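You operate a simulated robot arm through the tools that you are given. There is no shell and no other tool. Be economical: measure what you need, move in short steps, check, and stop when the job is done.

You are at the controls of a simulated robot arm. One attempt, no reset.

## Task
Lock out, grease the head bearing till a bead shows round the shaft, and power up again.
Fine: stop before it runs over; shut the cover before the lock bolt comes off.

It is judged by the outcome, as a careful person would: the job done as asked, and still so three seconds after it is handed in. It fails if anything else is knocked over, pushed out of place, dropped, spilled or broken. Lids that push on must go on centred and level and be pressed home; caps that screw on are set level and turned clockwise until they are tight.

## Robot
A 6-joint arm with a two-finger parallel gripper, fixed in place. Base frame: the origin is at the foot of the arm, x ahead of it, y to its left, z up. Readings come in m, degrees, newtons and seconds.
With the tool pointing down near the work surface it reaches from about 0.16 to 0.78 m from the base axis. Its first joint turns from -166.0 to 166.0 degrees. Payload 3.91 kg.
The TCP is the grasp point between the finger pads, 0.03 m short of the fingertips. In the tool frame z runs along the fingers and y along their closing line. Largest opening 0.11 m; finger width 0.02, thickness 0.01; the body of the gripper, 0.048 by 0.112 m, starts 0.055 m behind the TCP.
Orientation is that of the tool frame in the base frame, as a unit quaternion [w, x, y, z]. With the fingers straight down and closing along the base's y, the tool's x points along the base's -x, its y along +y and its z along -z.

## Interface
- The arm moves only by the tool step_arm. Its argument "increments" is text: rows parted by semicolons, each of 7 numbers parted by spaces: the gripper command, from -1 (fully open) to 1 (shut), values between in proportion, then the shift along the tool's x, y, z in m, then the turn, a rotation vector about the tool's x, y, z in degrees. In form: gripper x y z ax ay az; .... A call has 1 to 10 rows; each row shifts and turns the commanded pose from where the row before left it, along the tool's axes as they then stand. Each row takes 0.2 s and may step no farther than 0.05 m and 8.6 degrees from the row before; otherwise, or with a gripper value out of range, the whole call is refused. A pose out of reach is approached as far as the arm can. The call stops where the force on the tool passes 60 N (or 10 N more than at its start, if that is more) or the arm is blocked; 0.2 s more then pass. Each finger travels about 0.045 m/s and halts on what it meets, pressing with about 34 N; the grip force reading is that of the motor and also rises with nothing between the fingers. The clock runs only during rows and for 0.2 s after the last one: add rows that do not move to give the fingers time. It gives the time, the measured TCP pose, the force on the tool (base axes), the opening and the grip force at its end, in the units of the frame above (readings bear some noise).
- Cameras (640 x 400 px; columns grow to the right, rows downward): "scene" is fixed at [0.0516, 0.4999, 1.5791]; the picture's right is [-0.14, -0.99, 0.00], its down [-0.79, 0.11, -0.60] and it looks along [0.60, -0.08, -0.80] (base axes); focal length 214 px, centre (320, 200). "wrist" rides on the gripper at [0.077, 0.007, -0.114] in the tool frame; the picture's right is [-0.09, 1.00, 0.00], its down [-0.80, -0.07, -0.59] and it looks along [-0.59, -0.05, 0.80] (tool axes); focal length 270 px, centre (320, 200). There is no depth. A picture from a camera that has moved, and an enlarged one, comes with that camera's place and axes in the base frame and with its lens.
- get_image(camera): a new picture of that camera. The clock stands still meanwhile.
- slide_trunk(by): slides the trunk up (or, below 0, down) by that many m; the arm rides with it, the base frame stays. It gives what a move gives, with no picture.
- inspect(camera, box): a new picture of the part [left, top, right, bottom] of that camera's present view, enlarged. The clock stands still meanwhile.
- job_done(): hands the job in; it is judged then, once.

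Work in short steps. Places have to be worked out from the pictures, the camera data and where the tool is seen: move nearer, look again, correct. Check each grasp and each placing, and mend what went wrong. You have 120 turns and 76 pictures in all, those below and enlarged ones among them. Open the gripper and draw the arm clear of the work before you hand the job in, unless the task says otherwise; then end with one line.

The tools are called after "Emit:" by a JSON object that holds its "method" and its "body". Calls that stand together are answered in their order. step_arm: Moves the arm, as the interface text tells. Its arguments: {"type":"object","properties":{"increments":{"type":"string"}},"required":["increments"]} The other tools are called the same way: slide_trunk (by) slides the trunk up or down; get_image (camera) takes a picture; inspect (camera, box) takes an enlarged picture of a part of a camera's view; job_done () hands the job in.

At the start:

```text
time: 0.0
position: [0.4656, 0.2045, 1.3275]
tcp_rot: [0.0, 0.001, 1.0, 0.0]
force: [0.0, -0.8, -0.1]
width: 0.1101
gripper_force: 0.1
trunk travel left (down, up): [-0.55, 0.06]
```

scene: 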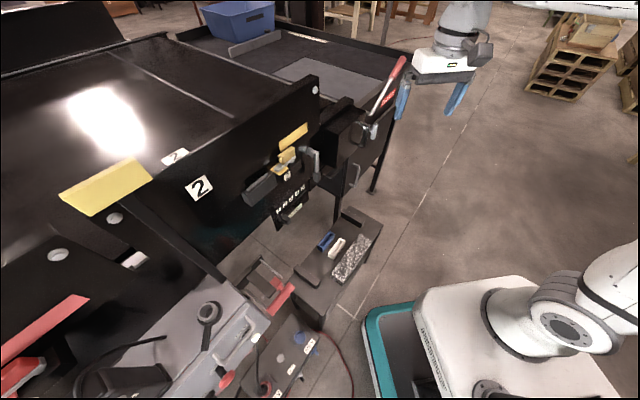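
wrist: 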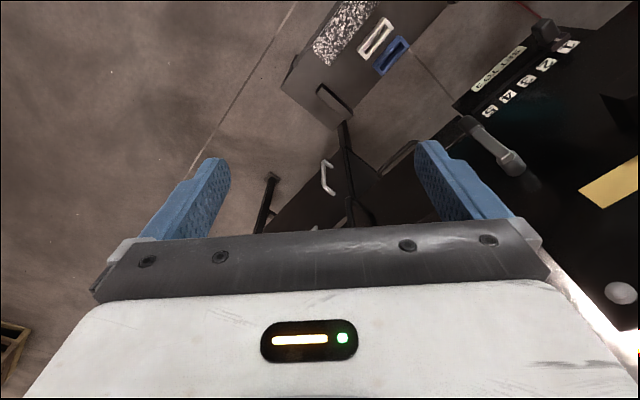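

The scene shows a conveyor-like machine with a cover, levers and a grease gun perhaps. I look closer at several parts.

Emit:
{"method": "inspect", "body": {"camera": "scene", "box": [230, 40, 430, 165]}}

Emit:
{"method": "inspect", "body": {"camera": "scene", "box": [220, 130, 420, 255]}}

Emit:
{"method": "inspect", "body": {"camera": "scene", "box": [150, 240, 400, 400]}}

Emit:
{"method": "inspect", "body": {"camera": "scene", "box": [0, 130, 240, 400]}}

```text
3.20 times, centred on (330, 102) of scene
camera zoom: at [0.0516, 0.4999, 1.5791], right [-0.14, -0.99, 0.0], down [-0.79, 0.11, -0.6], along [0.6, -0.08, -0.8], focal length 686 px, centre (288, 512)
```

zoom: 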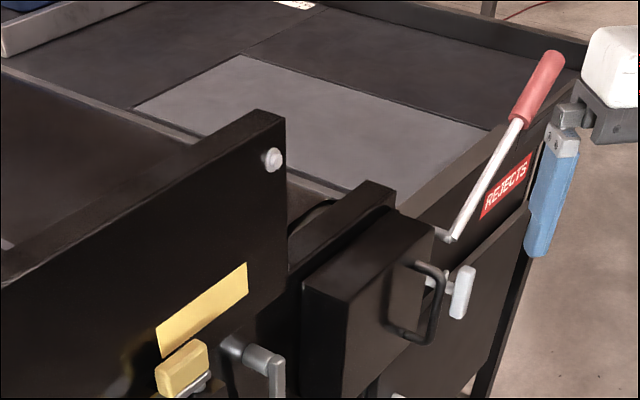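

```text
3.20 times, centred on (320, 192) of scene
camera zoom: at [0.0516, 0.4999, 1.5791], right [-0.14, -0.99, 0.0], down [-0.79, 0.11, -0.6], along [0.6, -0.08, -0.8], focal length 686 px, centre (320, 224)
```

zoom: 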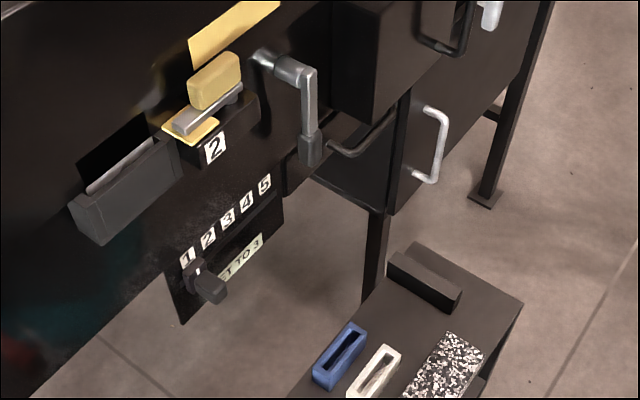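

```text
2.50 times, centred on (275, 320) of scene
camera zoom: at [0.0516, 0.4999, 1.5791], right [-0.14, -0.99, 0.0], down [-0.79, 0.11, -0.6], along [0.6, -0.08, -0.8], focal length 536 px, centre (432, -100)
```

zoom: 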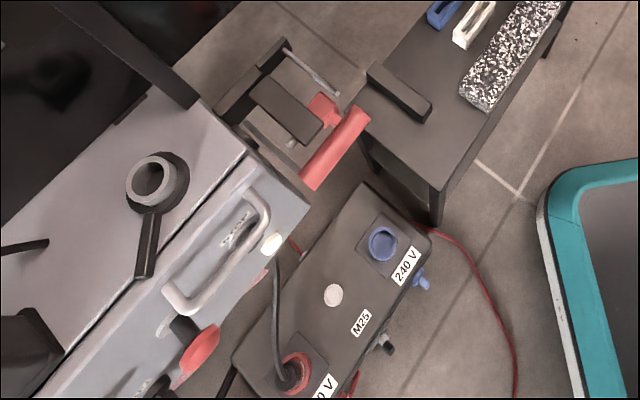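

```text
1.48 times, centred on (120, 265) of scene
camera zoom: at [0.0516, 0.4999, 1.5791], right [-0.14, -0.99, 0.0], down [-0.79, 0.11, -0.6], along [0.6, -0.08, -0.8], focal length 318 px, centre (616, 104)
```

zoom: 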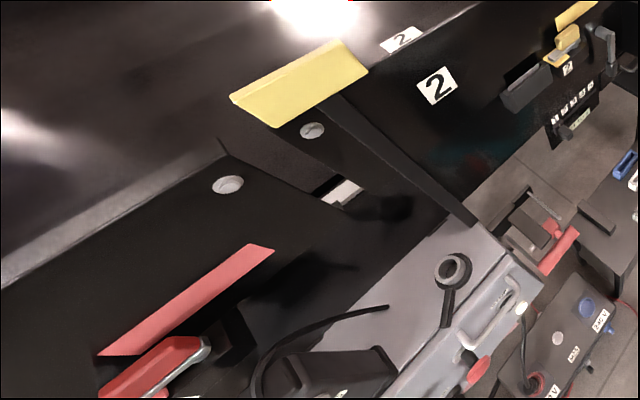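

The machine face lies diagonally ahead-left of the arm (selector at about (0.52,0.54,0.975)). I back away and turn the wrist camera to face it.

Emit:
{"method": "step_arm", "body": {"increments": "-1 0.05 0 0 0 0 0; -1 0.05 0 0 0 0 0; -1 0.05 0 0 0 0 0; -1 0 0 0 0 0 -8; -1 0 0 0 0 0 -8; -1 0 0 0 0 0 -8; -1 0 0 0 0 0 -8; -1 0 0 0 0 0 -8"}}

Emit:
{"method": "get_image", "body": {"camera": "wrist"}}

Emit:
{"method": "get_image", "body": {"camera": "scene"}}

```text
time: 1.8
position: [0.3159, 0.2034, 1.3296]
tcp_rot: [0.0, -0.344, 0.939, 0.0]
force: [0.3, 1.1, 0.7]
width: 0.11
gripper_force: 0.0
trunk travel left (down, up): [-0.55, 0.06]
```

```text
69 pictures are left
camera wrist: at [0.252, 0.1585, 1.442], right [-0.58, 0.82, 0.0], down [0.66, 0.46, 0.59], along [0.49, 0.34, -0.8], focal length 270 px, centre (320, 200)
```

wrist: 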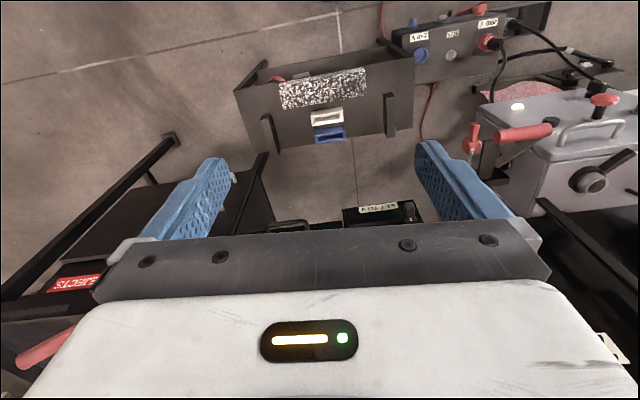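

```text
68 pictures are left
```

scene: 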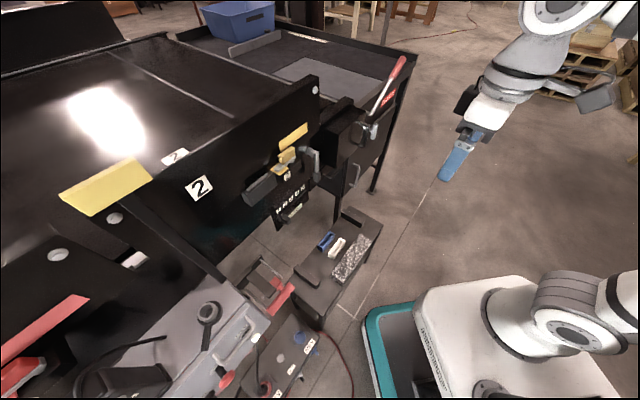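

The gripper hides the machine; I tilt the tool so the camera looks level at the machine face.

Emit:
{"method": "step_arm", "body": {"increments": "-1 0 0 0 0 -8 0; -1 0 0 0 0 -8 0; -1 0 0 0 0 -8 0; -1 0 0 0 0 -8 0; -1 0 0 0 0 -8 0"}}

Emit:
{"method": "get_image", "body": {"camera": "wrist"}}

```text
time: 3.0
position: [0.3138, 0.2041, 1.3285]
tcp_rot: [0.323, -0.322, 0.882, 0.119]
force: [0.5, 0.4, -0.3]
width: 0.1099
gripper_force: 0.1
trunk travel left (down, up): [-0.55, 0.06]
```

```text
67 pictures are left
camera wrist: at [0.2086, 0.1228, 1.3657], right [-0.59, 0.81, 0.06], down [0.22, 0.09, 0.97], along [0.78, 0.58, -0.23], focal length 270 px, centre (320, 200)
```

wrist: 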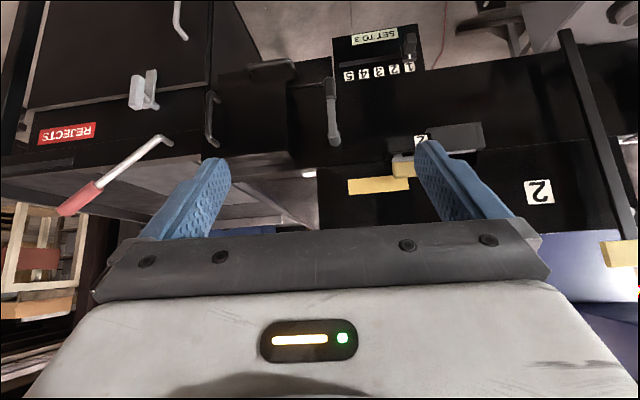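

I zoom in on this view for details.

Emit:
{"method": "inspect", "body": {"camera": "wrist", "box": [300, 10, 500, 200]}}

Emit:
{"method": "inspect", "body": {"camera": "wrist", "box": [20, 0, 340, 200]}}

```text
2.11 times, centred on (400, 105) of wrist
camera zoom: at [0.2086, 0.1228, 1.3657], right [-0.59, 0.81, 0.06], down [0.22, 0.09, 0.97], along [0.78, 0.58, -0.23], focal length 569 px, centre (152, 400)
```

zoom: 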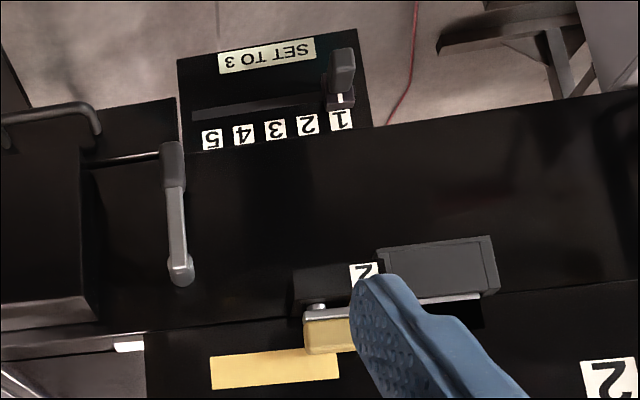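

```text
2.00 times, centred on (180, 100) of wrist
camera zoom: at [0.2086, 0.1228, 1.3657], right [-0.59, 0.81, 0.06], down [0.22, 0.09, 0.97], along [0.78, 0.58, -0.23], focal length 541 px, centre (600, 400)
```

zoom: 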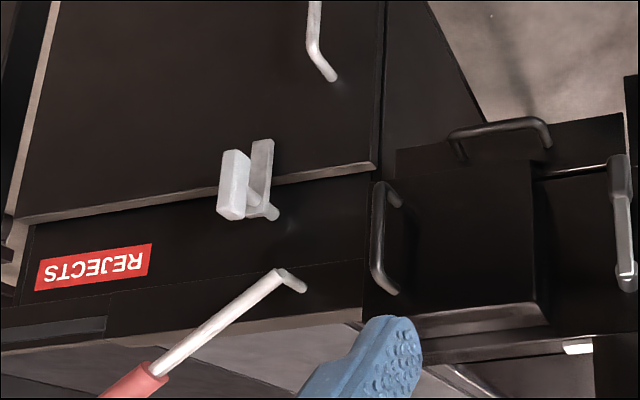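

Now I yaw the tool left to see the left part of the machine (red parts, grey table).

Emit:
{"method": "step_arm", "body": {"increments": "-1 0 0 0 -5.14 0 -6.13; -1 0 0 0 -5.14 0 -6.13; -1 0 0 0 -5.14 0 -6.13; -1 0 0 0 -5.14 0 -6.13; -1 0 0 0 -5.14 0 -6.13"}}

Emit:
{"method": "get_image", "body": {"camera": "wrist"}}

```text
time: 4.2
position: [0.3147, 0.2038, 1.3284]
tcp_rot: [0.263, -0.604, 0.719, 0.221]
force: [1.2, -0.1, -0.7]
width: 0.1101
gripper_force: 0.1
trunk travel left (down, up): [-0.55, 0.06]
```

```text
64 pictures are left
camera wrist: at [0.286, 0.0742, 1.3659], right [-0.97, 0.24, 0.06], down [0.11, 0.22, 0.97], along [0.22, 0.95, -0.23], focal length 270 px, centre (320, 200)
```

wrist: 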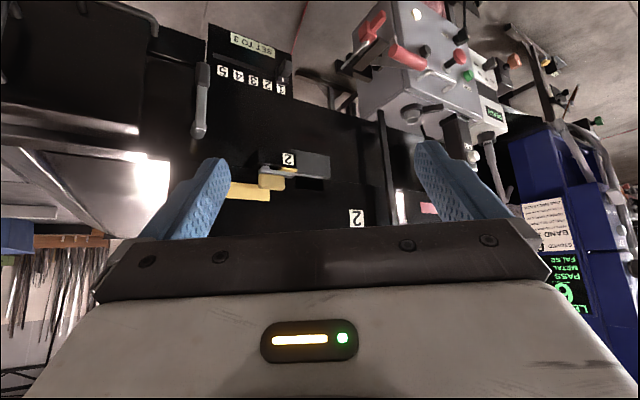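

More stations lie to the left (metal detector cabinet). I zoom in there.

Emit:
{"method": "inspect", "body": {"camera": "wrist", "box": [320, 0, 640, 200]}}

Emit:
{"method": "step_arm", "body": {"increments": "-1 0 0 0 -5.14 0 -6.13; -1 0 0 0 -5.14 0 -6.13; -1 0 0 0 -5.14 0 -6.13; -1 0 0 0 -5.14 0 -6.13; -1 0 0 0 -5.14 0 -6.13"}}

Emit:
{"method": "get_image", "body": {"camera": "wrist"}}

```text
2.00 times, centred on (480, 100) of wrist
camera zoom: at [0.286, 0.0742, 1.3659], right [-0.97, 0.24, 0.06], down [0.11, 0.22, 0.97], along [0.22, 0.95, -0.23], focal length 541 px, centre (0, 400)
```

zoom: 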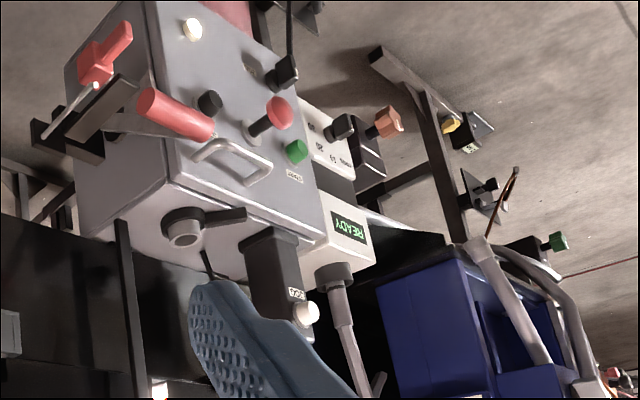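

```text
time: 5.4
position: [0.3144, 0.204, 1.327]
tcp_rot: [-0.171, 0.815, -0.468, -0.296]
force: [-1.1, -0.2, 0.0]
width: 0.11
gripper_force: 0.1
trunk travel left (down, up): [-0.55, 0.06]
```

```text
62 pictures are left
camera wrist: at [0.3765, 0.0858, 1.3652], right [-0.9, -0.44, 0.06], down [-0.06, 0.24, 0.97], along [-0.44, 0.87, -0.23], focal length 270 px, centre (320, 200)
```

wrist: 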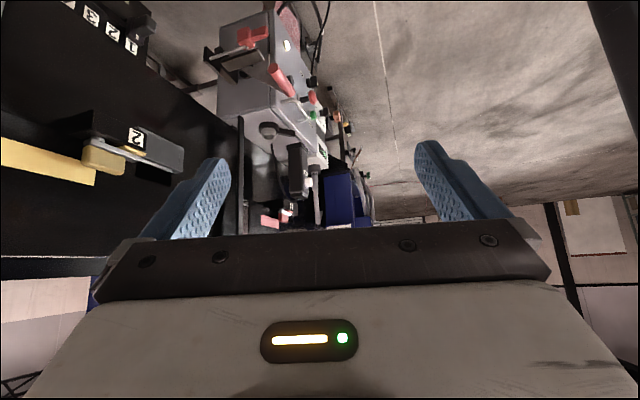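

The red grip is at about (0.20,0.59,0.95), within reach. I turn back to face +y and lower the trunk 0.2 for a closer look at the cabinet.

Emit:
{"method": "step_arm", "body": {"increments": "-1 0 0 0 5.14 0 6.13; -1 0 0 0 5.14 0 6.13; -1 0 0 0 5.14 0 6.13; -1 0 0 0 0 0 0"}}

Emit:
{"method": "slide_trunk", "body": {"by": -0.2}}

Emit:
{"method": "get_image", "body": {"camera": "wrist"}}

```text
time: 6.4
position: [0.3149, 0.2056, 1.3292]
tcp_rot: [-0.228, 0.699, -0.628, -0.254]
force: [0.5, -0.2, 0.2]
width: 0.1101
gripper_force: 0.0
trunk travel left (down, up): [-0.55, 0.06]
```

```text
time: 8.6
position: [0.3145, 0.2045, 1.1286]
tcp_rot: [-0.228, 0.699, -0.628, -0.255]
force: [0.3, 0.6, -0.4]
width: 0.1101
gripper_force: 0.0
trunk travel left (down, up): [-0.35, 0.26]
```

```text
61 pictures are left
camera wrist: at [0.3223, 0.0715, 1.166], right [-1.0, -0.04, 0.06], down [0.05, 0.24, 0.97], along [-0.05, 0.97, -0.24], focal length 270 px, centre (320, 200)
```

wrist: 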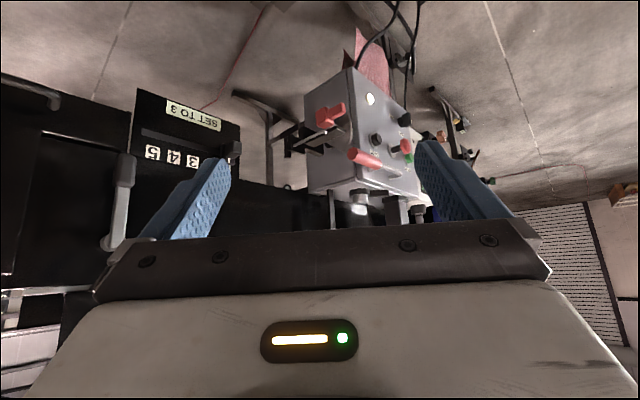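

Emit:
{"method": "inspect", "body": {"camera": "wrist", "box": [230, 0, 510, 220]}}

Emit:
{"method": "inspect", "body": {"camera": "wrist", "box": [300, 60, 430, 215]}}

```text
1.82 times, centred on (370, 110) of wrist
camera zoom: at [0.3223, 0.0715, 1.166], right [-1.0, -0.04, 0.06], down [0.05, 0.24, 0.97], along [-0.05, 0.97, -0.24], focal length 491 px, centre (229, 364)
```

zoom: 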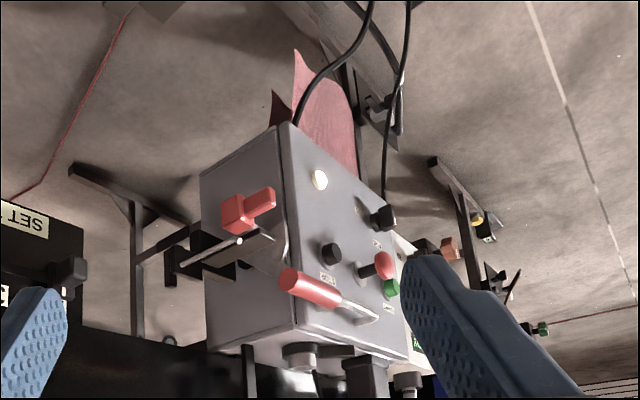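

```text
2.58 times, centred on (365, 138) of wrist
camera zoom: at [0.3223, 0.0715, 1.166], right [-1.0, -0.04, 0.06], down [0.05, 0.24, 0.97], along [-0.05, 0.97, -0.24], focal length 698 px, centre (204, 361)
```

zoom: 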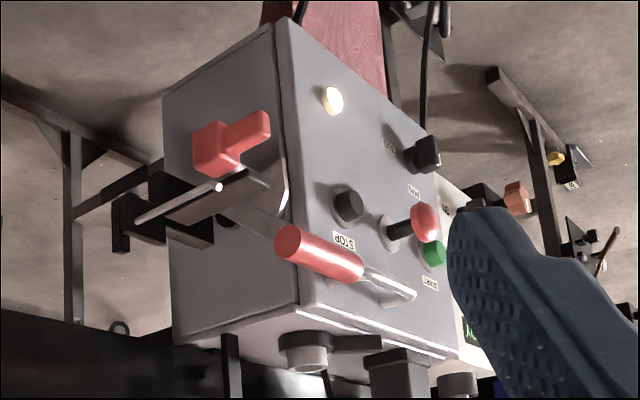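

A cabinet with STOP/START, lamp, red isolator lever and a bracket with rod on its side. I move closer and look at its side.

Emit:
{"method": "step_arm", "body": {"increments": "-1 -0.0383 0 0.0321 0 0 0; -1 -0.0383 0 0.0321 0 0 0; -1 0 -0.04 0 -5.14 0 -6.13; -1 0 -0.03 0 -5.14 0 -6.13; -1 0 0 0 -5.14 0 -6.13; -1 0 0 0 -5.14 0 -6.13; -1 0 0 0 0 0 0"}}

Emit:
{"method": "get_image", "body": {"camera": "wrist"}}

```text
time: 10.2
position: [0.3734, 0.3156, 1.1279]
tcp_rot: [-0.149, 0.846, -0.41, -0.307]
force: [0.0, -0.1, -0.4]
width: 0.11
gripper_force: 0.0
trunk travel left (down, up): [-0.35, 0.26]
```

```text
58 pictures are left
camera wrist: at [0.4502, 0.2059, 1.1652], right [-0.83, -0.56, 0.06], down [-0.09, 0.23, 0.97], along [-0.56, 0.8, -0.24], focal length 270 px, centre (320, 200)
```

wrist: 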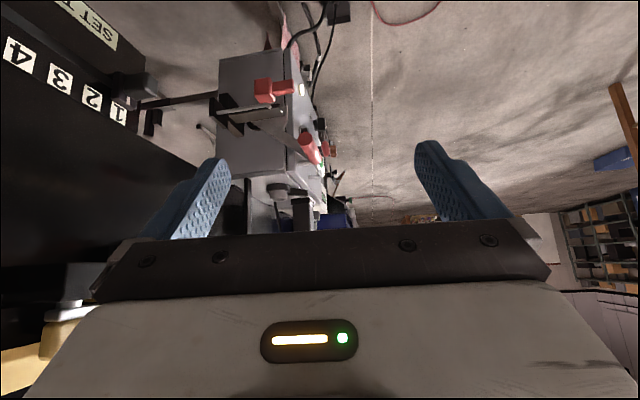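

Emit:
{"method": "inspect", "body": {"camera": "wrist", "box": [190, 40, 350, 210]}}

Emit:
{"method": "inspect", "body": {"camera": "scene", "box": [200, 240, 320, 370]}}

Emit:
{"method": "inspect", "body": {"camera": "scene", "box": [60, 180, 260, 400]}}

```text
2.35 times, centred on (270, 125) of wrist
camera zoom: at [0.4502, 0.2059, 1.1652], right [-0.83, -0.56, 0.06], down [-0.09, 0.23, 0.97], along [-0.56, 0.8, -0.24], focal length 636 px, centre (438, 376)
```

zoom: 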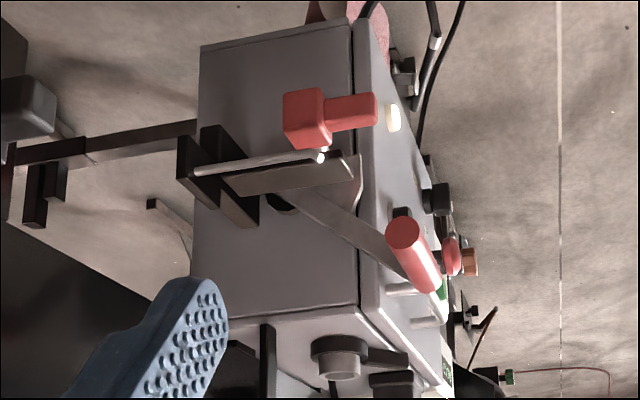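

```text
3.08 times, centred on (260, 305) of scene
camera zoom: at [0.0516, 0.4999, 1.5791], right [-0.14, -0.99, 0.0], down [-0.79, 0.11, -0.6], along [0.6, -0.08, -0.8], focal length 660 px, centre (505, -123)
```

zoom: 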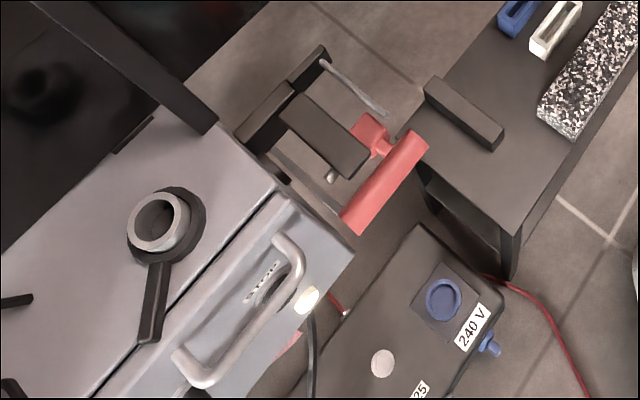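

```text
1.82 times, centred on (160, 290) of scene
camera zoom: at [0.0516, 0.4999, 1.5791], right [-0.14, -0.99, 0.0], down [-0.79, 0.11, -0.6], along [0.6, -0.08, -0.8], focal length 390 px, centre (611, 36)
```

zoom: 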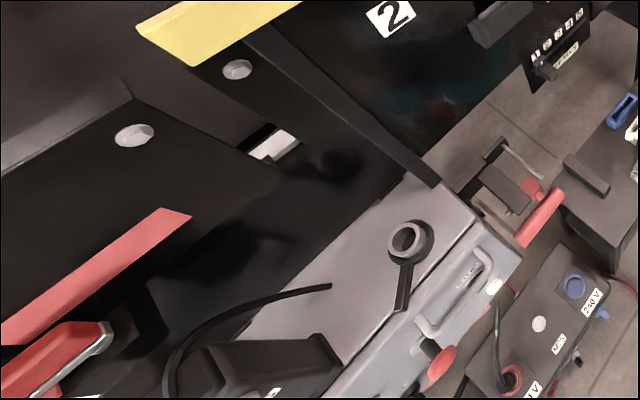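

The side carries the isolator lever (red grip) and a lock bolt on a bracket. I go up and over to look at the grease parts behind the cabinet.

Emit:
{"method": "slide_trunk", "body": {"by": 0.22}}

Emit:
{"method": "step_arm", "body": {"increments": "-1 0 0 0 0 8 0; -1 0 0 0 0 8 0; -1 0 0 0 0 8 0; -1 -0.0385 0.025 0.011 0 0 0; -1 -0.0385 0.025 0.011 0 0 0; -1 -0.0385 0.025 0.011 0 0 0; -1 0 0.03 0 0 0 0; -1 0 0 0 0 0 0"}}

Emit:
{"method": "get_image", "body": {"camera": "wrist"}}

```text
time: 12.5
position: [0.373, 0.3145, 1.3479]
tcp_rot: [-0.15, 0.845, -0.412, -0.308]
force: [0.4, 0.4, -0.1]
width: 0.11
gripper_force: 0.1
trunk travel left (down, up): [-0.57, 0.04]
```

```text
time: 14.3
position: [0.2151, 0.3446, 1.3457]
tcp_rot: [-0.061, 0.89, -0.433, -0.126]
force: [-0.2, -0.8, 0.1]
width: 0.1102
gripper_force: 0.1
trunk travel left (down, up): [-0.57, 0.04]
```

```text
54 pictures are left
camera wrist: at [0.2756, 0.2569, 1.4347], right [-0.84, -0.55, 0.02], down [-0.32, 0.52, 0.79], along [-0.45, 0.65, -0.61], focal length 270 px, centre (320, 200)
```

wrist: 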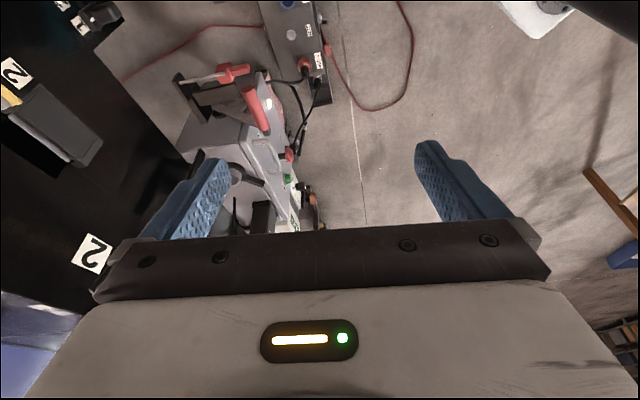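

I shift further over and yaw right so the cabinet top and its rear come into the free part of the view.

Emit:
{"method": "step_arm", "body": {"increments": "-1 -0.0385 0.02 0.011 2.2 0 7.7; -1 0 0 0 2.2 0 7.7; -1 0 0 0 2.2 0 7.7; -1 0 0 0 2.2 0 7.7; -1 0 0.045 0 2.2 0 7.7; -1 0 0.045 0 0 -8 0; -1 0 0.045 0 0 0 0; -1 0 0.045 0 0 0 0"}}

Emit:
{"method": "get_image", "body": {"camera": "wrist"}}

```text
time: 16.1
position: [-0.0038, 0.3638, 1.3463]
tcp_rot: [0.15, -0.68, 0.703, 0.144]
force: [0.4, -0.1, 0.2]
width: 0.1101
gripper_force: 0.1
trunk travel left (down, up): [-0.57, 0.04]
```

```text
53 pictures are left
camera wrist: at [-0.0145, 0.2473, 1.4193], right [-0.99, 0.11, 0.04], down [0.09, 0.49, 0.87], along [0.08, 0.87, -0.49], focal length 270 px, centre (320, 200)
```

wrist: 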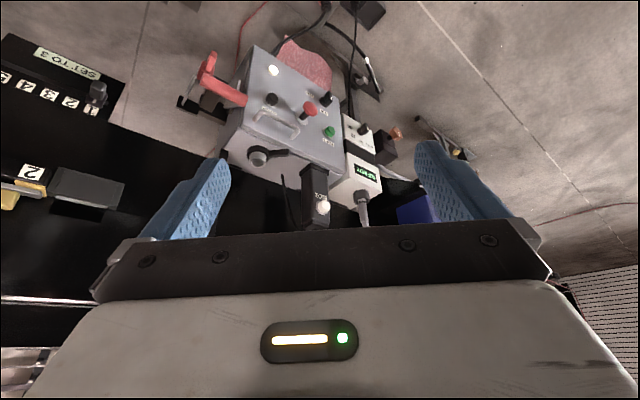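

Emit:
{"method": "inspect", "body": {"camera": "wrist", "box": [190, 40, 430, 235]}}

Emit:
{"method": "inspect", "body": {"camera": "wrist", "box": [210, 130, 340, 235]}}

```text
2.05 times, centred on (310, 138) of wrist
camera zoom: at [-0.0145, 0.2473, 1.4193], right [-0.99, 0.11, 0.04], down [0.09, 0.49, 0.87], along [0.08, 0.87, -0.49], focal length 554 px, centre (340, 328)
```

zoom: 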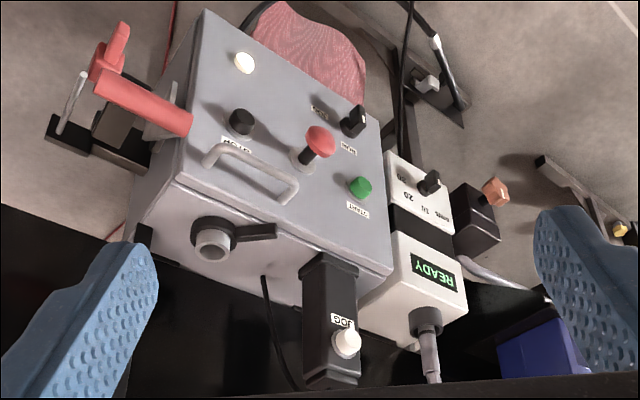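

```text
3.81 times, centred on (275, 182) of wrist
camera zoom: at [-0.0145, 0.2473, 1.4193], right [-0.99, 0.11, 0.04], down [0.09, 0.49, 0.87], along [0.08, 0.87, -0.49], focal length 1030 px, centre (491, 267)
```

zoom: 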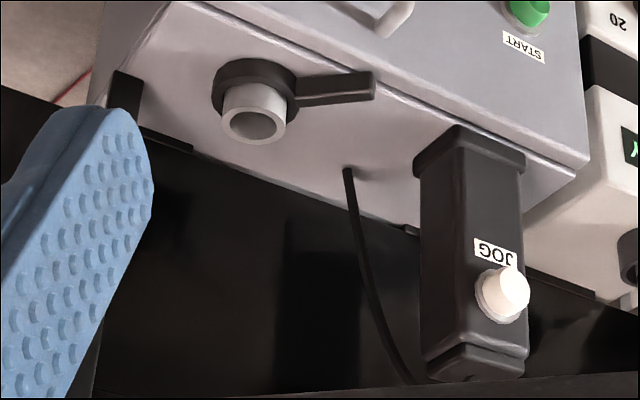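

Here: STOP, START, e‑stop, JOG pendant, and a turn switch, but no grease gear. I go look at the black box near the conveyor's right end more closely from the front.

Emit:
{"method": "step_arm", "body": {"increments": "-1 0 -0.05 0 3.2 0 7.2; -1 0 -0.05 0 3.2 0 7.2; -1 0 -0.05 0 3.2 0 7.2; -1 0 -0.05 0 3.2 0 7.2; -1 0 -0.05 0 3.2 0 7.2; -1 0 -0.05 0 3.2 0 7.2; -1 0 -0.05 0 0 -8 0; -1 0 -0.05 0 0 -8 0; -1 0 0 0 0 0 0"}}

Emit:
{"method": "slide_trunk", "body": {"by": -0.15}}

Emit:
{"method": "get_image", "body": {"camera": "wrist"}}

```text
time: 18.1
position: [0.3321, 0.1808, 1.3476]
tcp_rot: [0.322, -0.326, 0.881, 0.118]
force: [-0.5, -0.2, -0.8]
width: 0.1098
gripper_force: 0.2
trunk travel left (down, up): [-0.57, 0.04]
```

```text
time: 19.9
position: [0.3329, 0.1815, 1.1973]
tcp_rot: [0.321, -0.327, 0.881, 0.119]
force: [0.4, 0.5, -0.3]
width: 0.1097
gripper_force: 0.1
trunk travel left (down, up): [-0.42, 0.19]
```

```text
50 pictures are left
camera wrist: at [0.2283, 0.0996, 1.2347], right [-0.6, 0.8, 0.06], down [0.22, 0.1, 0.97], along [0.77, 0.59, -0.24], focal length 270 px, centre (320, 200)
```

wrist: 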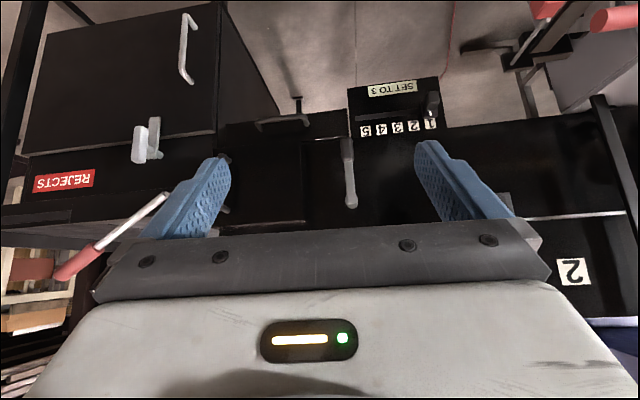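

Emit:
{"method": "inspect", "body": {"camera": "wrist", "box": [210, 70, 430, 220]}}

```text
2.67 times, centred on (320, 145) of wrist
camera zoom: at [0.2283, 0.0996, 1.2347], right [-0.6, 0.8, 0.06], down [0.22, 0.1, 0.97], along [0.77, 0.59, -0.24], focal length 721 px, centre (320, 347)
```

zoom: 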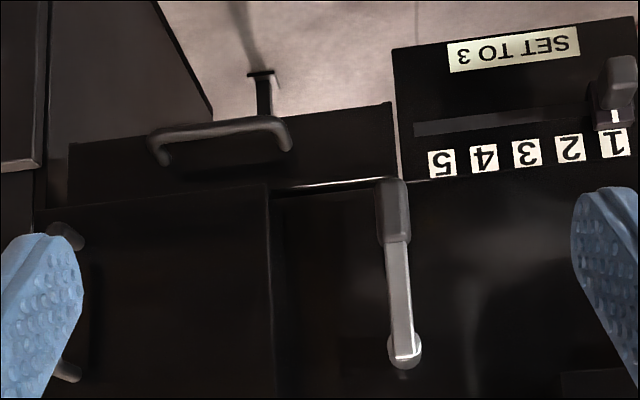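

No grease gear seen here yet; I survey the right-hand side of the arm too.

Emit:
{"method": "step_arm", "body": {"increments": "-1 0 -0.045 0 5.34 0 6.36; -1 0 -0.045 0 5.34 0 6.36; -1 0 -0.045 0 5.34 0 6.36; -1 0 -0.045 0 5.34 0 6.36; -1 0 -0.045 0 5.34 0 6.36; -1 0 -0.045 0 5.34 0 6.36; -1 0 -0.045 0 5.34 0 6.36; -1 0 -0.045 0 5.34 0 6.36; -1 0 0 0 5.34 0 6.36; -1 0 0 0 5.34 0 6.36"}}

Emit:
{"method": "get_image", "body": {"camera": "wrist"}}

```text
time: 22.1
position: [0.4003, -0.1499, 1.1968]
tcp_rot: [0.319, 0.339, 0.876, -0.124]
force: [0.5, 0.2, -0.1]
width: 0.1099
gripper_force: 0.2
trunk travel left (down, up): [-0.42, 0.19]
```

```text
48 pictures are left
camera wrist: at [0.3077, -0.0578, 1.2343], right [0.72, 0.69, 0.06], down [0.12, -0.21, 0.97], along [0.68, -0.69, -0.23], focal length 270 px, centre (320, 200)
```

wrist: 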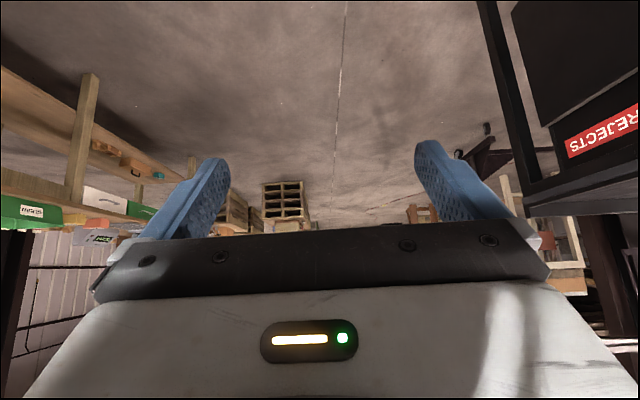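

Nothing relevant to the right. I return to the machine, closer and higher, to view the black box near the crank from above.

Emit:
{"method": "step_arm", "body": {"increments": "-1 0 0.045 0 -5.34 0 -6.36; -1 0 0.045 0 -5.34 0 -6.36; -1 0 0.045 0 -5.34 0 -6.36; -1 0 0.045 0 -5.34 0 -6.36; -1 0 0.045 0 -5.34 0 -6.36; -1 0 0.045 0 -5.34 0 -6.36; -1 0 0.045 0 -5.34 0 -6.36; -1 0 0.045 0 -5.34 0 -6.36; -1 0 0 0 -5.34 0 -6.36; -1 0 0 0 -5.34 0 -6.36"}}

Emit:
{"method": "slide_trunk", "body": {"by": 0.13}}

Emit:
{"method": "step_arm", "body": {"increments": "-1 0 0 0 0 7 0; -1 -0.043 0 0.0255 0 0 0; -1 -0.043 0 0.0255 0 0 0; -1 -0.043 0 0.0255 0 0 0; -1 0 0 0 0 0 0"}}

Emit:
{"method": "get_image", "body": {"camera": "wrist"}}

```text
time: 24.2
position: [0.4793, 0.1806, 1.1964]
tcp_rot: [0.32, -0.327, 0.881, 0.12]
force: [0.0, -0.8, 0.3]
width: 0.1101
gripper_force: 0.1
trunk travel left (down, up): [-0.42, 0.19]
```

```text
time: 25.8
position: [0.4789, 0.1794, 1.3259]
tcp_rot: [0.321, -0.327, 0.881, 0.118]
force: [-1.2, 0.5, 0.0]
width: 0.1102
gripper_force: 0.0
trunk travel left (down, up): [-0.55, 0.06]
```

```text
time: 27.0
position: [0.5927, 0.2775, 1.3337]
tcp_rot: [0.266, -0.333, 0.899, 0.098]
force: [-0.3, 0.5, 0.1]
width: 0.1099
gripper_force: 0.0
trunk travel left (down, up): [-0.55, 0.06]
```

```text
47 pictures are left
camera wrist: at [0.4921, 0.1989, 1.3866], right [-0.59, 0.8, 0.05], down [0.31, 0.17, 0.93], along [0.74, 0.57, -0.35], focal length 270 px, centre (320, 200)
```

wrist: 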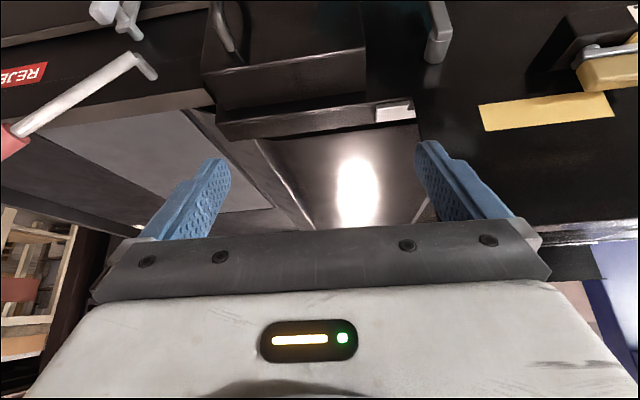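

I tilt the view down to see the box and crank.

Emit:
{"method": "step_arm", "body": {"increments": "-1 0.043 0 -0.0255 0 8 0; -1 0.046 0 -0.02 0 8 0; -1 0 0 0 0 8 0; -1 0 0 0 0 0 0"}}

Emit:
{"method": "inspect", "body": {"camera": "wrist", "box": [120, 0, 520, 235]}}

```text
refused: row 2 steps farther than a row can; nothing moved
```

```text
1.60 times, centred on (320, 118) of wrist
camera zoom: at [0.4921, 0.1989, 1.3866], right [-0.59, 0.8, 0.05], down [0.31, 0.17, 0.93], along [0.74, 0.57, -0.35], focal length 432 px, centre (320, 332)
```

zoom: 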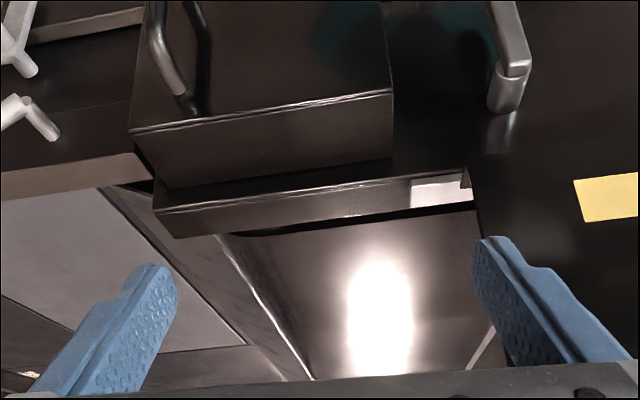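

Emit:
{"method": "step_arm", "body": {"increments": "-1 0.042 0 -0.02 0 8 0; -1 0.044 0 -0.015 0 8 0; -1 0 0 0 0 8 0; -1 0 0 0 0 0 0"}}

Emit:
{"method": "get_image", "body": {"camera": "wrist"}}

```text
time: 28.0
position: [0.5225, 0.216, 1.3216]
tcp_rot: [0.073, -0.347, 0.935, 0.028]
force: [0.3, -0.2, -0.1]
width: 0.1099
gripper_force: 0.0
trunk travel left (down, up): [-0.55, 0.06]
```

```text
45 pictures are left
camera wrist: at [0.4476, 0.1592, 1.422], right [-0.58, 0.81, 0.01], down [0.58, 0.4, 0.71], along [0.57, 0.42, -0.7], focal length 270 px, centre (320, 200)
```

wrist: 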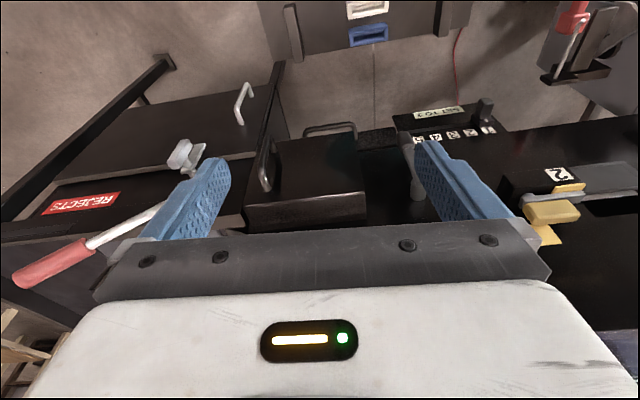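

Emit:
{"method": "inspect", "body": {"camera": "wrist", "box": [225, 80, 425, 230]}}

Emit:
{"method": "inspect", "body": {"camera": "wrist", "box": [460, 0, 640, 240]}}

```text
2.67 times, centred on (325, 155) of wrist
camera zoom: at [0.4476, 0.1592, 1.422], right [-0.58, 0.81, 0.01], down [0.58, 0.4, 0.71], along [0.57, 0.42, -0.7], focal length 721 px, centre (307, 320)
```

zoom: 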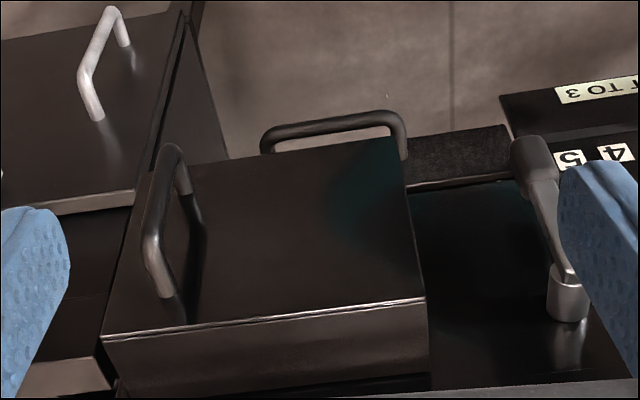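

```text
1.67 times, centred on (550, 120) of wrist
camera zoom: at [0.4476, 0.1592, 1.422], right [-0.58, 0.81, 0.01], down [0.58, 0.4, 0.71], along [0.57, 0.42, -0.7], focal length 450 px, centre (-63, 333)
```

zoom: 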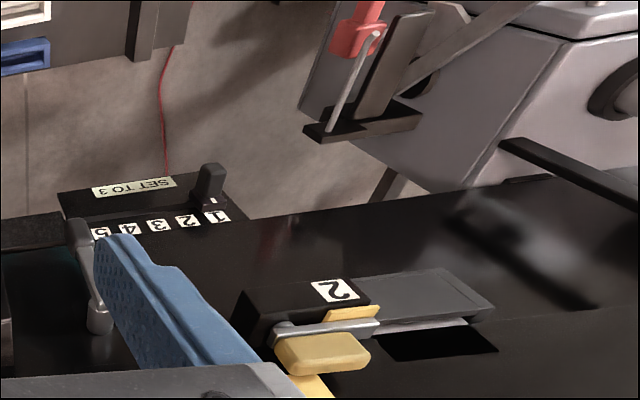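

I conclude the isolator with lock bolt is on the cabinet's side, the black box by the crank likely hides the bearing. I move to view the isolator closely first.

Emit:
{"method": "step_arm", "body": {"increments": "-1 0 0.045 0 0 0 0; -1 0 0.045 0 0 0 0; -1 0 0.045 0 0 0 0; -1 0 0.045 0 0 0 0; -1 0 0.04 0 -1.16 0 -8.2; -1 0 0 0 -1.16 0 -8.2; -1 0 0 0 -1.16 0 -8.2; -1 0 0 0 -1.16 0 -8.2; -1 0 0 0 -1.16 0 -8.2; -1 0 0 0 -1.16 0 -8.2"}}

Emit:
{"method": "step_arm", "body": {"increments": "-1 0 0 0 -1.16 0 -8.2; -1 0 0 0 -1.16 0 -8.2; -1 0 0 0 0 -8 0; -1 0 0 0 0 -8 0; -1 0 0 0 0 -8 0; -1 0 0 0 0 -6 0; -1 0 0 0 0 0 0"}}

Emit:
{"method": "slide_trunk", "body": {"by": -0.2}}

Emit:
{"method": "get_image", "body": {"camera": "wrist"}}

```text
time: 30.2
position: [0.3797, 0.3838, 1.3221]
tcp_rot: [-0.059, 0.709, -0.701, -0.049]
force: [-0.1, 0.3, -0.1]
width: 0.1099
gripper_force: 0.0
trunk travel left (down, up): [-0.55, 0.06]
```

```text
time: 31.8
position: [0.3796, 0.3843, 1.322]
tcp_rot: [-0.202, 0.76, -0.56, -0.26]
force: [0.2, -0.4, 0.1]
width: 0.1098
gripper_force: 0.0
trunk travel left (down, up): [-0.55, 0.06]
```

```text
time: 34.0
position: [0.38, 0.3849, 1.1216]
tcp_rot: [-0.201, 0.761, -0.56, -0.26]
force: [-0.3, -0.5, 0.0]
width: 0.1101
gripper_force: 0.0
trunk travel left (down, up): [-0.35, 0.26]
```

```text
42 pictures are left
camera wrist: at [0.4117, 0.2557, 1.1629], right [-0.97, -0.23, 0.04], down [-0.02, 0.26, 0.96], along [-0.23, 0.94, -0.26], focal length 270 px, centre (320, 200)
```

wrist: 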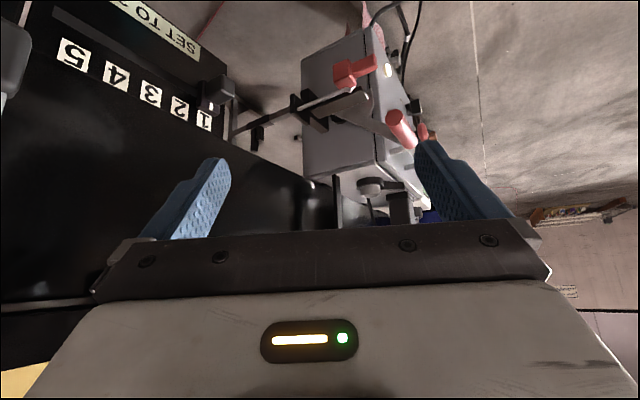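

Emit:
{"method": "inspect", "body": {"camera": "wrist", "box": [280, 40, 440, 180]}}

Emit:
{"method": "inspect", "body": {"camera": "scene", "box": [235, 250, 325, 330]}}

```text
2.86 times, centred on (360, 110) of wrist
camera zoom: at [0.4117, 0.2557, 1.1629], right [-0.97, -0.23, 0.04], down [-0.02, 0.26, 0.96], along [-0.23, 0.94, -0.26], focal length 772 px, centre (206, 457)
```

zoom: 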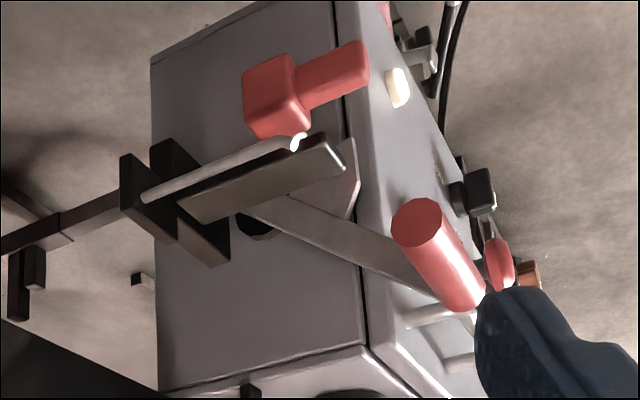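

```text
5.00 times, centred on (280, 290) of scene
camera zoom: at [0.0516, 0.4999, 1.5791], right [-0.14, -0.99, 0.0], down [-0.79, 0.11, -0.6], along [0.6, -0.08, -0.8], focal length 1072 px, centre (520, -250)
```

zoom: 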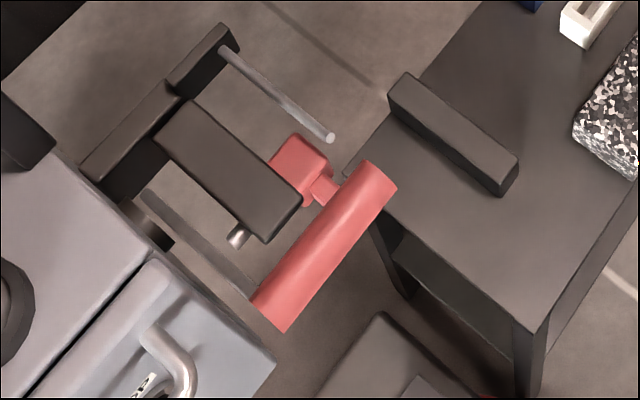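

Triangulated: the lever's red grip is a cylinder along d≈(0.71,-0.70) from (0.229,0.555,0.962) to (0.169,0.613,0.975), pivot ≈(0.257,0.710,0.864); red bolt head ≈(0.275,0.615,0.852) whose shaft points along −d. I orient the tool horizontally along −d.

Emit:
{"method": "step_arm", "body": {"increments": "-1 0 0 0 -4.62 0 -5.91; -1 0 0 0 -4.62 0 -5.91; -1 0 0 0 -4.62 0 -5.91; -1 0 0 0 -4.62 0 -5.91; -1 0 0 0 0 -8.5 0; -1 0 0 0 0 -8.5 0; -1 0 0 0 0 -8.5 0; -1 0 0 0 0 -8.5 0; -1 0 0 0 0 -8.5 0; -1 0 0 0 0 -8.5 0"}}

Emit:
{"method": "slide_trunk", "body": {"by": -0.15}}

Emit:
{"method": "get_image", "body": {"camera": "wrist"}}

```text
time: 36.2
position: [0.3795, 0.3845, 1.1224]
tcp_rot: [-0.263, 0.665, -0.256, -0.65]
force: [-0.2, 0.3, 0.0]
width: 0.1099
gripper_force: 0.0
trunk travel left (down, up): [-0.35, 0.26]
```

```text
time: 38.0
position: [0.379, 0.3828, 0.9714]
tcp_rot: [-0.263, 0.665, -0.257, -0.649]
force: [0.1, 0.0, -0.3]
width: 0.11
gripper_force: 0.2
trunk travel left (down, up): [-0.2, 0.41]
```

```text
39 pictures are left
camera wrist: at [0.4611, 0.3004, 0.8963], right [-0.68, -0.73, 0.07], down [0.46, -0.35, 0.81], along [-0.57, 0.59, 0.58], focal length 270 px, centre (320, 200)
```

wrist: 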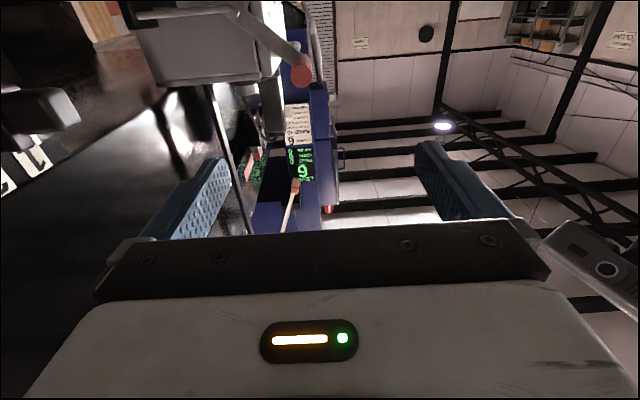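

The grip end-on projects to (0.229,0.554,0.956), matching. I roll the tool 90° so fingers close vertically, shift in line and advance partway.

Emit:
{"method": "step_arm", "body": {"increments": "-1 0 0 0 0 0 8.5; -1 0 0 0 0 0 8.5; -1 0 0 0 0 0 8.5; -1 0 0 0 0 0 8.5; -1 0 0 0 0 0 8.5; -1 0 0 0 0 0 8.5; -1 0 0 0 0 0 8.5; -1 0 0 0 0 0 8.5; -1 0 0 0 0 0 8.5; -1 0 0 0 0 0 8.5"}}

Emit:
{"method": "step_arm", "body": {"increments": "-0.3 -0.023 -0.009 0 0 0 5; -0.3 0 0 0.045 0 0 0; -0.3 0 0 0.045 0 0 0; -0.3 0 0 0.045 0 0 0; -0.3 0 0 0 0 0 0"}}

Emit:
{"method": "get_image", "body": {"camera": "wrist"}}

Emit:
{"method": "inspect", "body": {"camera": "scene", "box": [230, 190, 450, 350]}}

```text
time: 40.1
position: [0.3787, 0.3855, 0.9725]
tcp_rot: [-0.246, -0.317, 0.639, 0.656]
force: [0.0, -0.1, 0.0]
width: 0.1098
gripper_force: 0.0
trunk travel left (down, up): [-0.2, 0.41]
```

```text
time: 41.4
position: [0.2946, 0.4899, 0.9631]
tcp_rot: [-0.275, -0.29, 0.651, 0.645]
force: [-0.5, 0.0, 0.4]
width: 0.0716
gripper_force: 0.0
trunk travel left (down, up): [-0.2, 0.41]
```

```text
38 pictures are left
camera wrist: at [0.3276, 0.3558, 0.9705], right [0.04, 0.06, 1.0], down [0.98, 0.18, -0.05], along [-0.18, 0.98, -0.06], focal length 270 px, centre (320, 200)
```

wrist: 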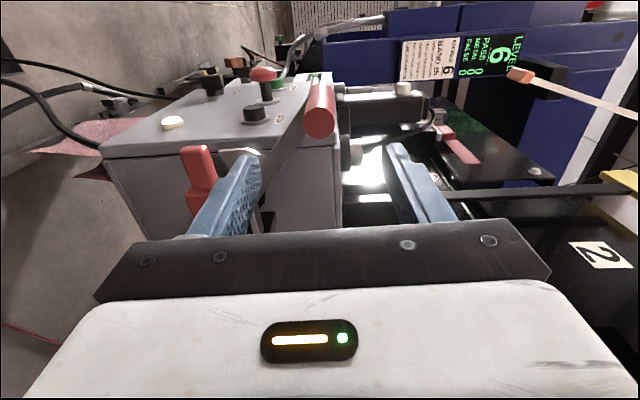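

```text
2.50 times, centred on (340, 270) of scene
camera zoom: at [0.0516, 0.4999, 1.5791], right [-0.14, -0.99, 0.0], down [-0.79, 0.11, -0.6], along [0.6, -0.08, -0.8], focal length 536 px, centre (270, 25)
```

zoom: 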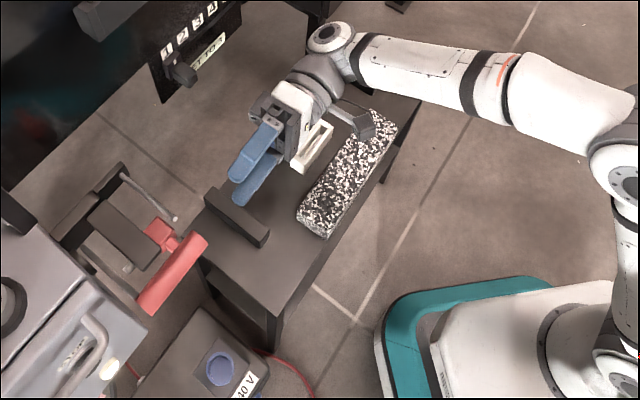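

Alignment is good: grip end sits exactly on the tool axis. I advance 0.125 m over it and close.

Emit:
{"method": "step_arm", "body": {"increments": "-0.3 0 0 0.045 0 0 0; -0.3 0 0 0.045 0 0 0; -0.3 0 0 0.033 0 0 0; 1 0 0 0 0 0 0; 1 0 0 0 0 0 0; 1 0 0 0 0 0 0; 1 0 0 0 0 0 0"}}

Emit:
{"method": "inspect", "body": {"camera": "scene", "box": [220, 220, 360, 340]}}

```text
time: 43.0
position: [0.2051, 0.5758, 0.9591]
tcp_rot: [-0.274, -0.29, 0.65, 0.646]
force: [-3.9, -0.7, 1.9]
width: 0.0266
gripper_force: 45.2
trunk travel left (down, up): [-0.2, 0.41]
```

```text
3.33 times, centred on (290, 280) of scene
camera zoom: at [0.0516, 0.4999, 1.5791], right [-0.14, -0.99, 0.0], down [-0.79, 0.11, -0.6], along [0.6, -0.08, -0.8], focal length 715 px, centre (420, -67)
```

zoom: 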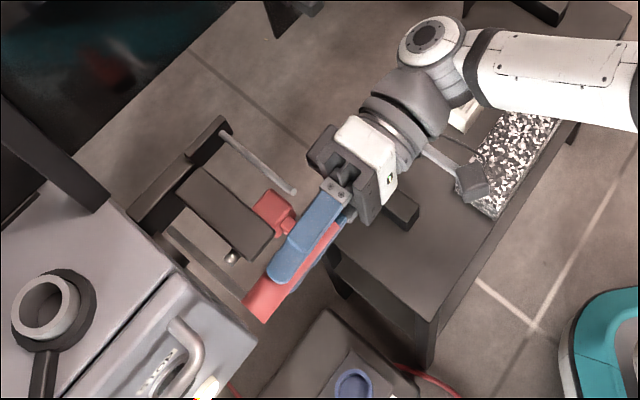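

Gripped (opening 0.027). I start swinging the lever down along its arc about the pivot.

Emit:
{"method": "step_arm", "body": {"increments": "1 0.0146 -0.024 0 0 0 0; 1 0.0101 -0.0263 0 0 0 0; 1 0.0054 -0.0278 0 0 0 0"}}

```text
time: 43.8
position: [0.1853, 0.5545, 0.8815]
tcp_rot: [-0.276, -0.291, 0.652, 0.643]
force: [-24.7, -16.0, -0.8]
width: 0.0266
gripper_force: 45.0
trunk travel left (down, up): [-0.2, 0.41]
```

There's ~29 N radial force; I probe by shifting 4 mm outward to see which way it relieves.

Emit:
{"method": "step_arm", "body": {"increments": "1 0.004 0 0 0 0 0"}}

```text
time: 44.1
position: [0.1848, 0.5541, 0.882]
tcp_rot: [-0.272, -0.289, 0.653, 0.645]
force: [-14.6, 10.4, -0.8]
width: 0.0267
gripper_force: 44.6
trunk travel left (down, up): [-0.2, 0.41]
```

Outward relieved it. I continue down with a slightly larger arc.

Emit:
{"method": "step_arm", "body": {"increments": "1 0.003 -0.026 -0.001 0 0 0; 1 -0.001 -0.026 0 0 0 0"}}

```text
time: 44.8
position: [0.1869, 0.5517, 0.8273]
tcp_rot: [-0.274, -0.289, 0.654, 0.643]
force: [-4.9, 15.3, -4.2]
width: 0.0268
gripper_force: 44.9
trunk travel left (down, up): [-0.2, 0.41]
```

Emit:
{"method": "step_arm", "body": {"increments": "1 -0.007 -0.026 0.001 0 0 0; 1 -0.010 -0.025 0.001 0 0 0"}}

```text
time: 45.4
position: [0.1999, 0.5651, 0.7757]
tcp_rot: [-0.274, -0.288, 0.653, 0.644]
force: [9.5, -0.5, -7.8]
width: 0.0269
gripper_force: 45.6
trunk travel left (down, up): [-0.2, 0.41]
```

Emit:
{"method": "step_arm", "body": {"increments": "1 -0.014 -0.022 0 0 0 0; 1 -0.016 -0.019 0 0 0 0"}}

Emit:
{"method": "inspect", "body": {"camera": "scene", "box": [220, 220, 360, 340]}}

```text
time: 46.0
position: [0.2165, 0.5839, 0.7496]
tcp_rot: [-0.274, -0.295, 0.645, 0.65]
force: [-19.5, -21.3, 50.2]
width: 0.0259
gripper_force: 44.8
trunk travel left (down, up): [-0.2, 0.41]
```

```text
3.33 times, centred on (290, 280) of scene
camera zoom: at [0.0516, 0.4999, 1.5791], right [-0.14, -0.99, 0.0], down [-0.79, 0.11, -0.6], along [0.6, -0.08, -0.8], focal length 715 px, centre (420, -67)
```

zoom: 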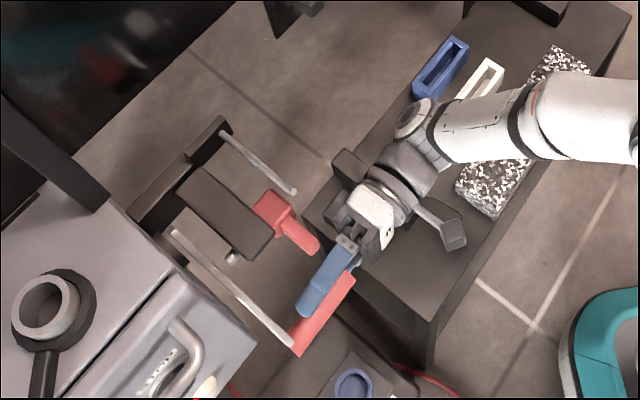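

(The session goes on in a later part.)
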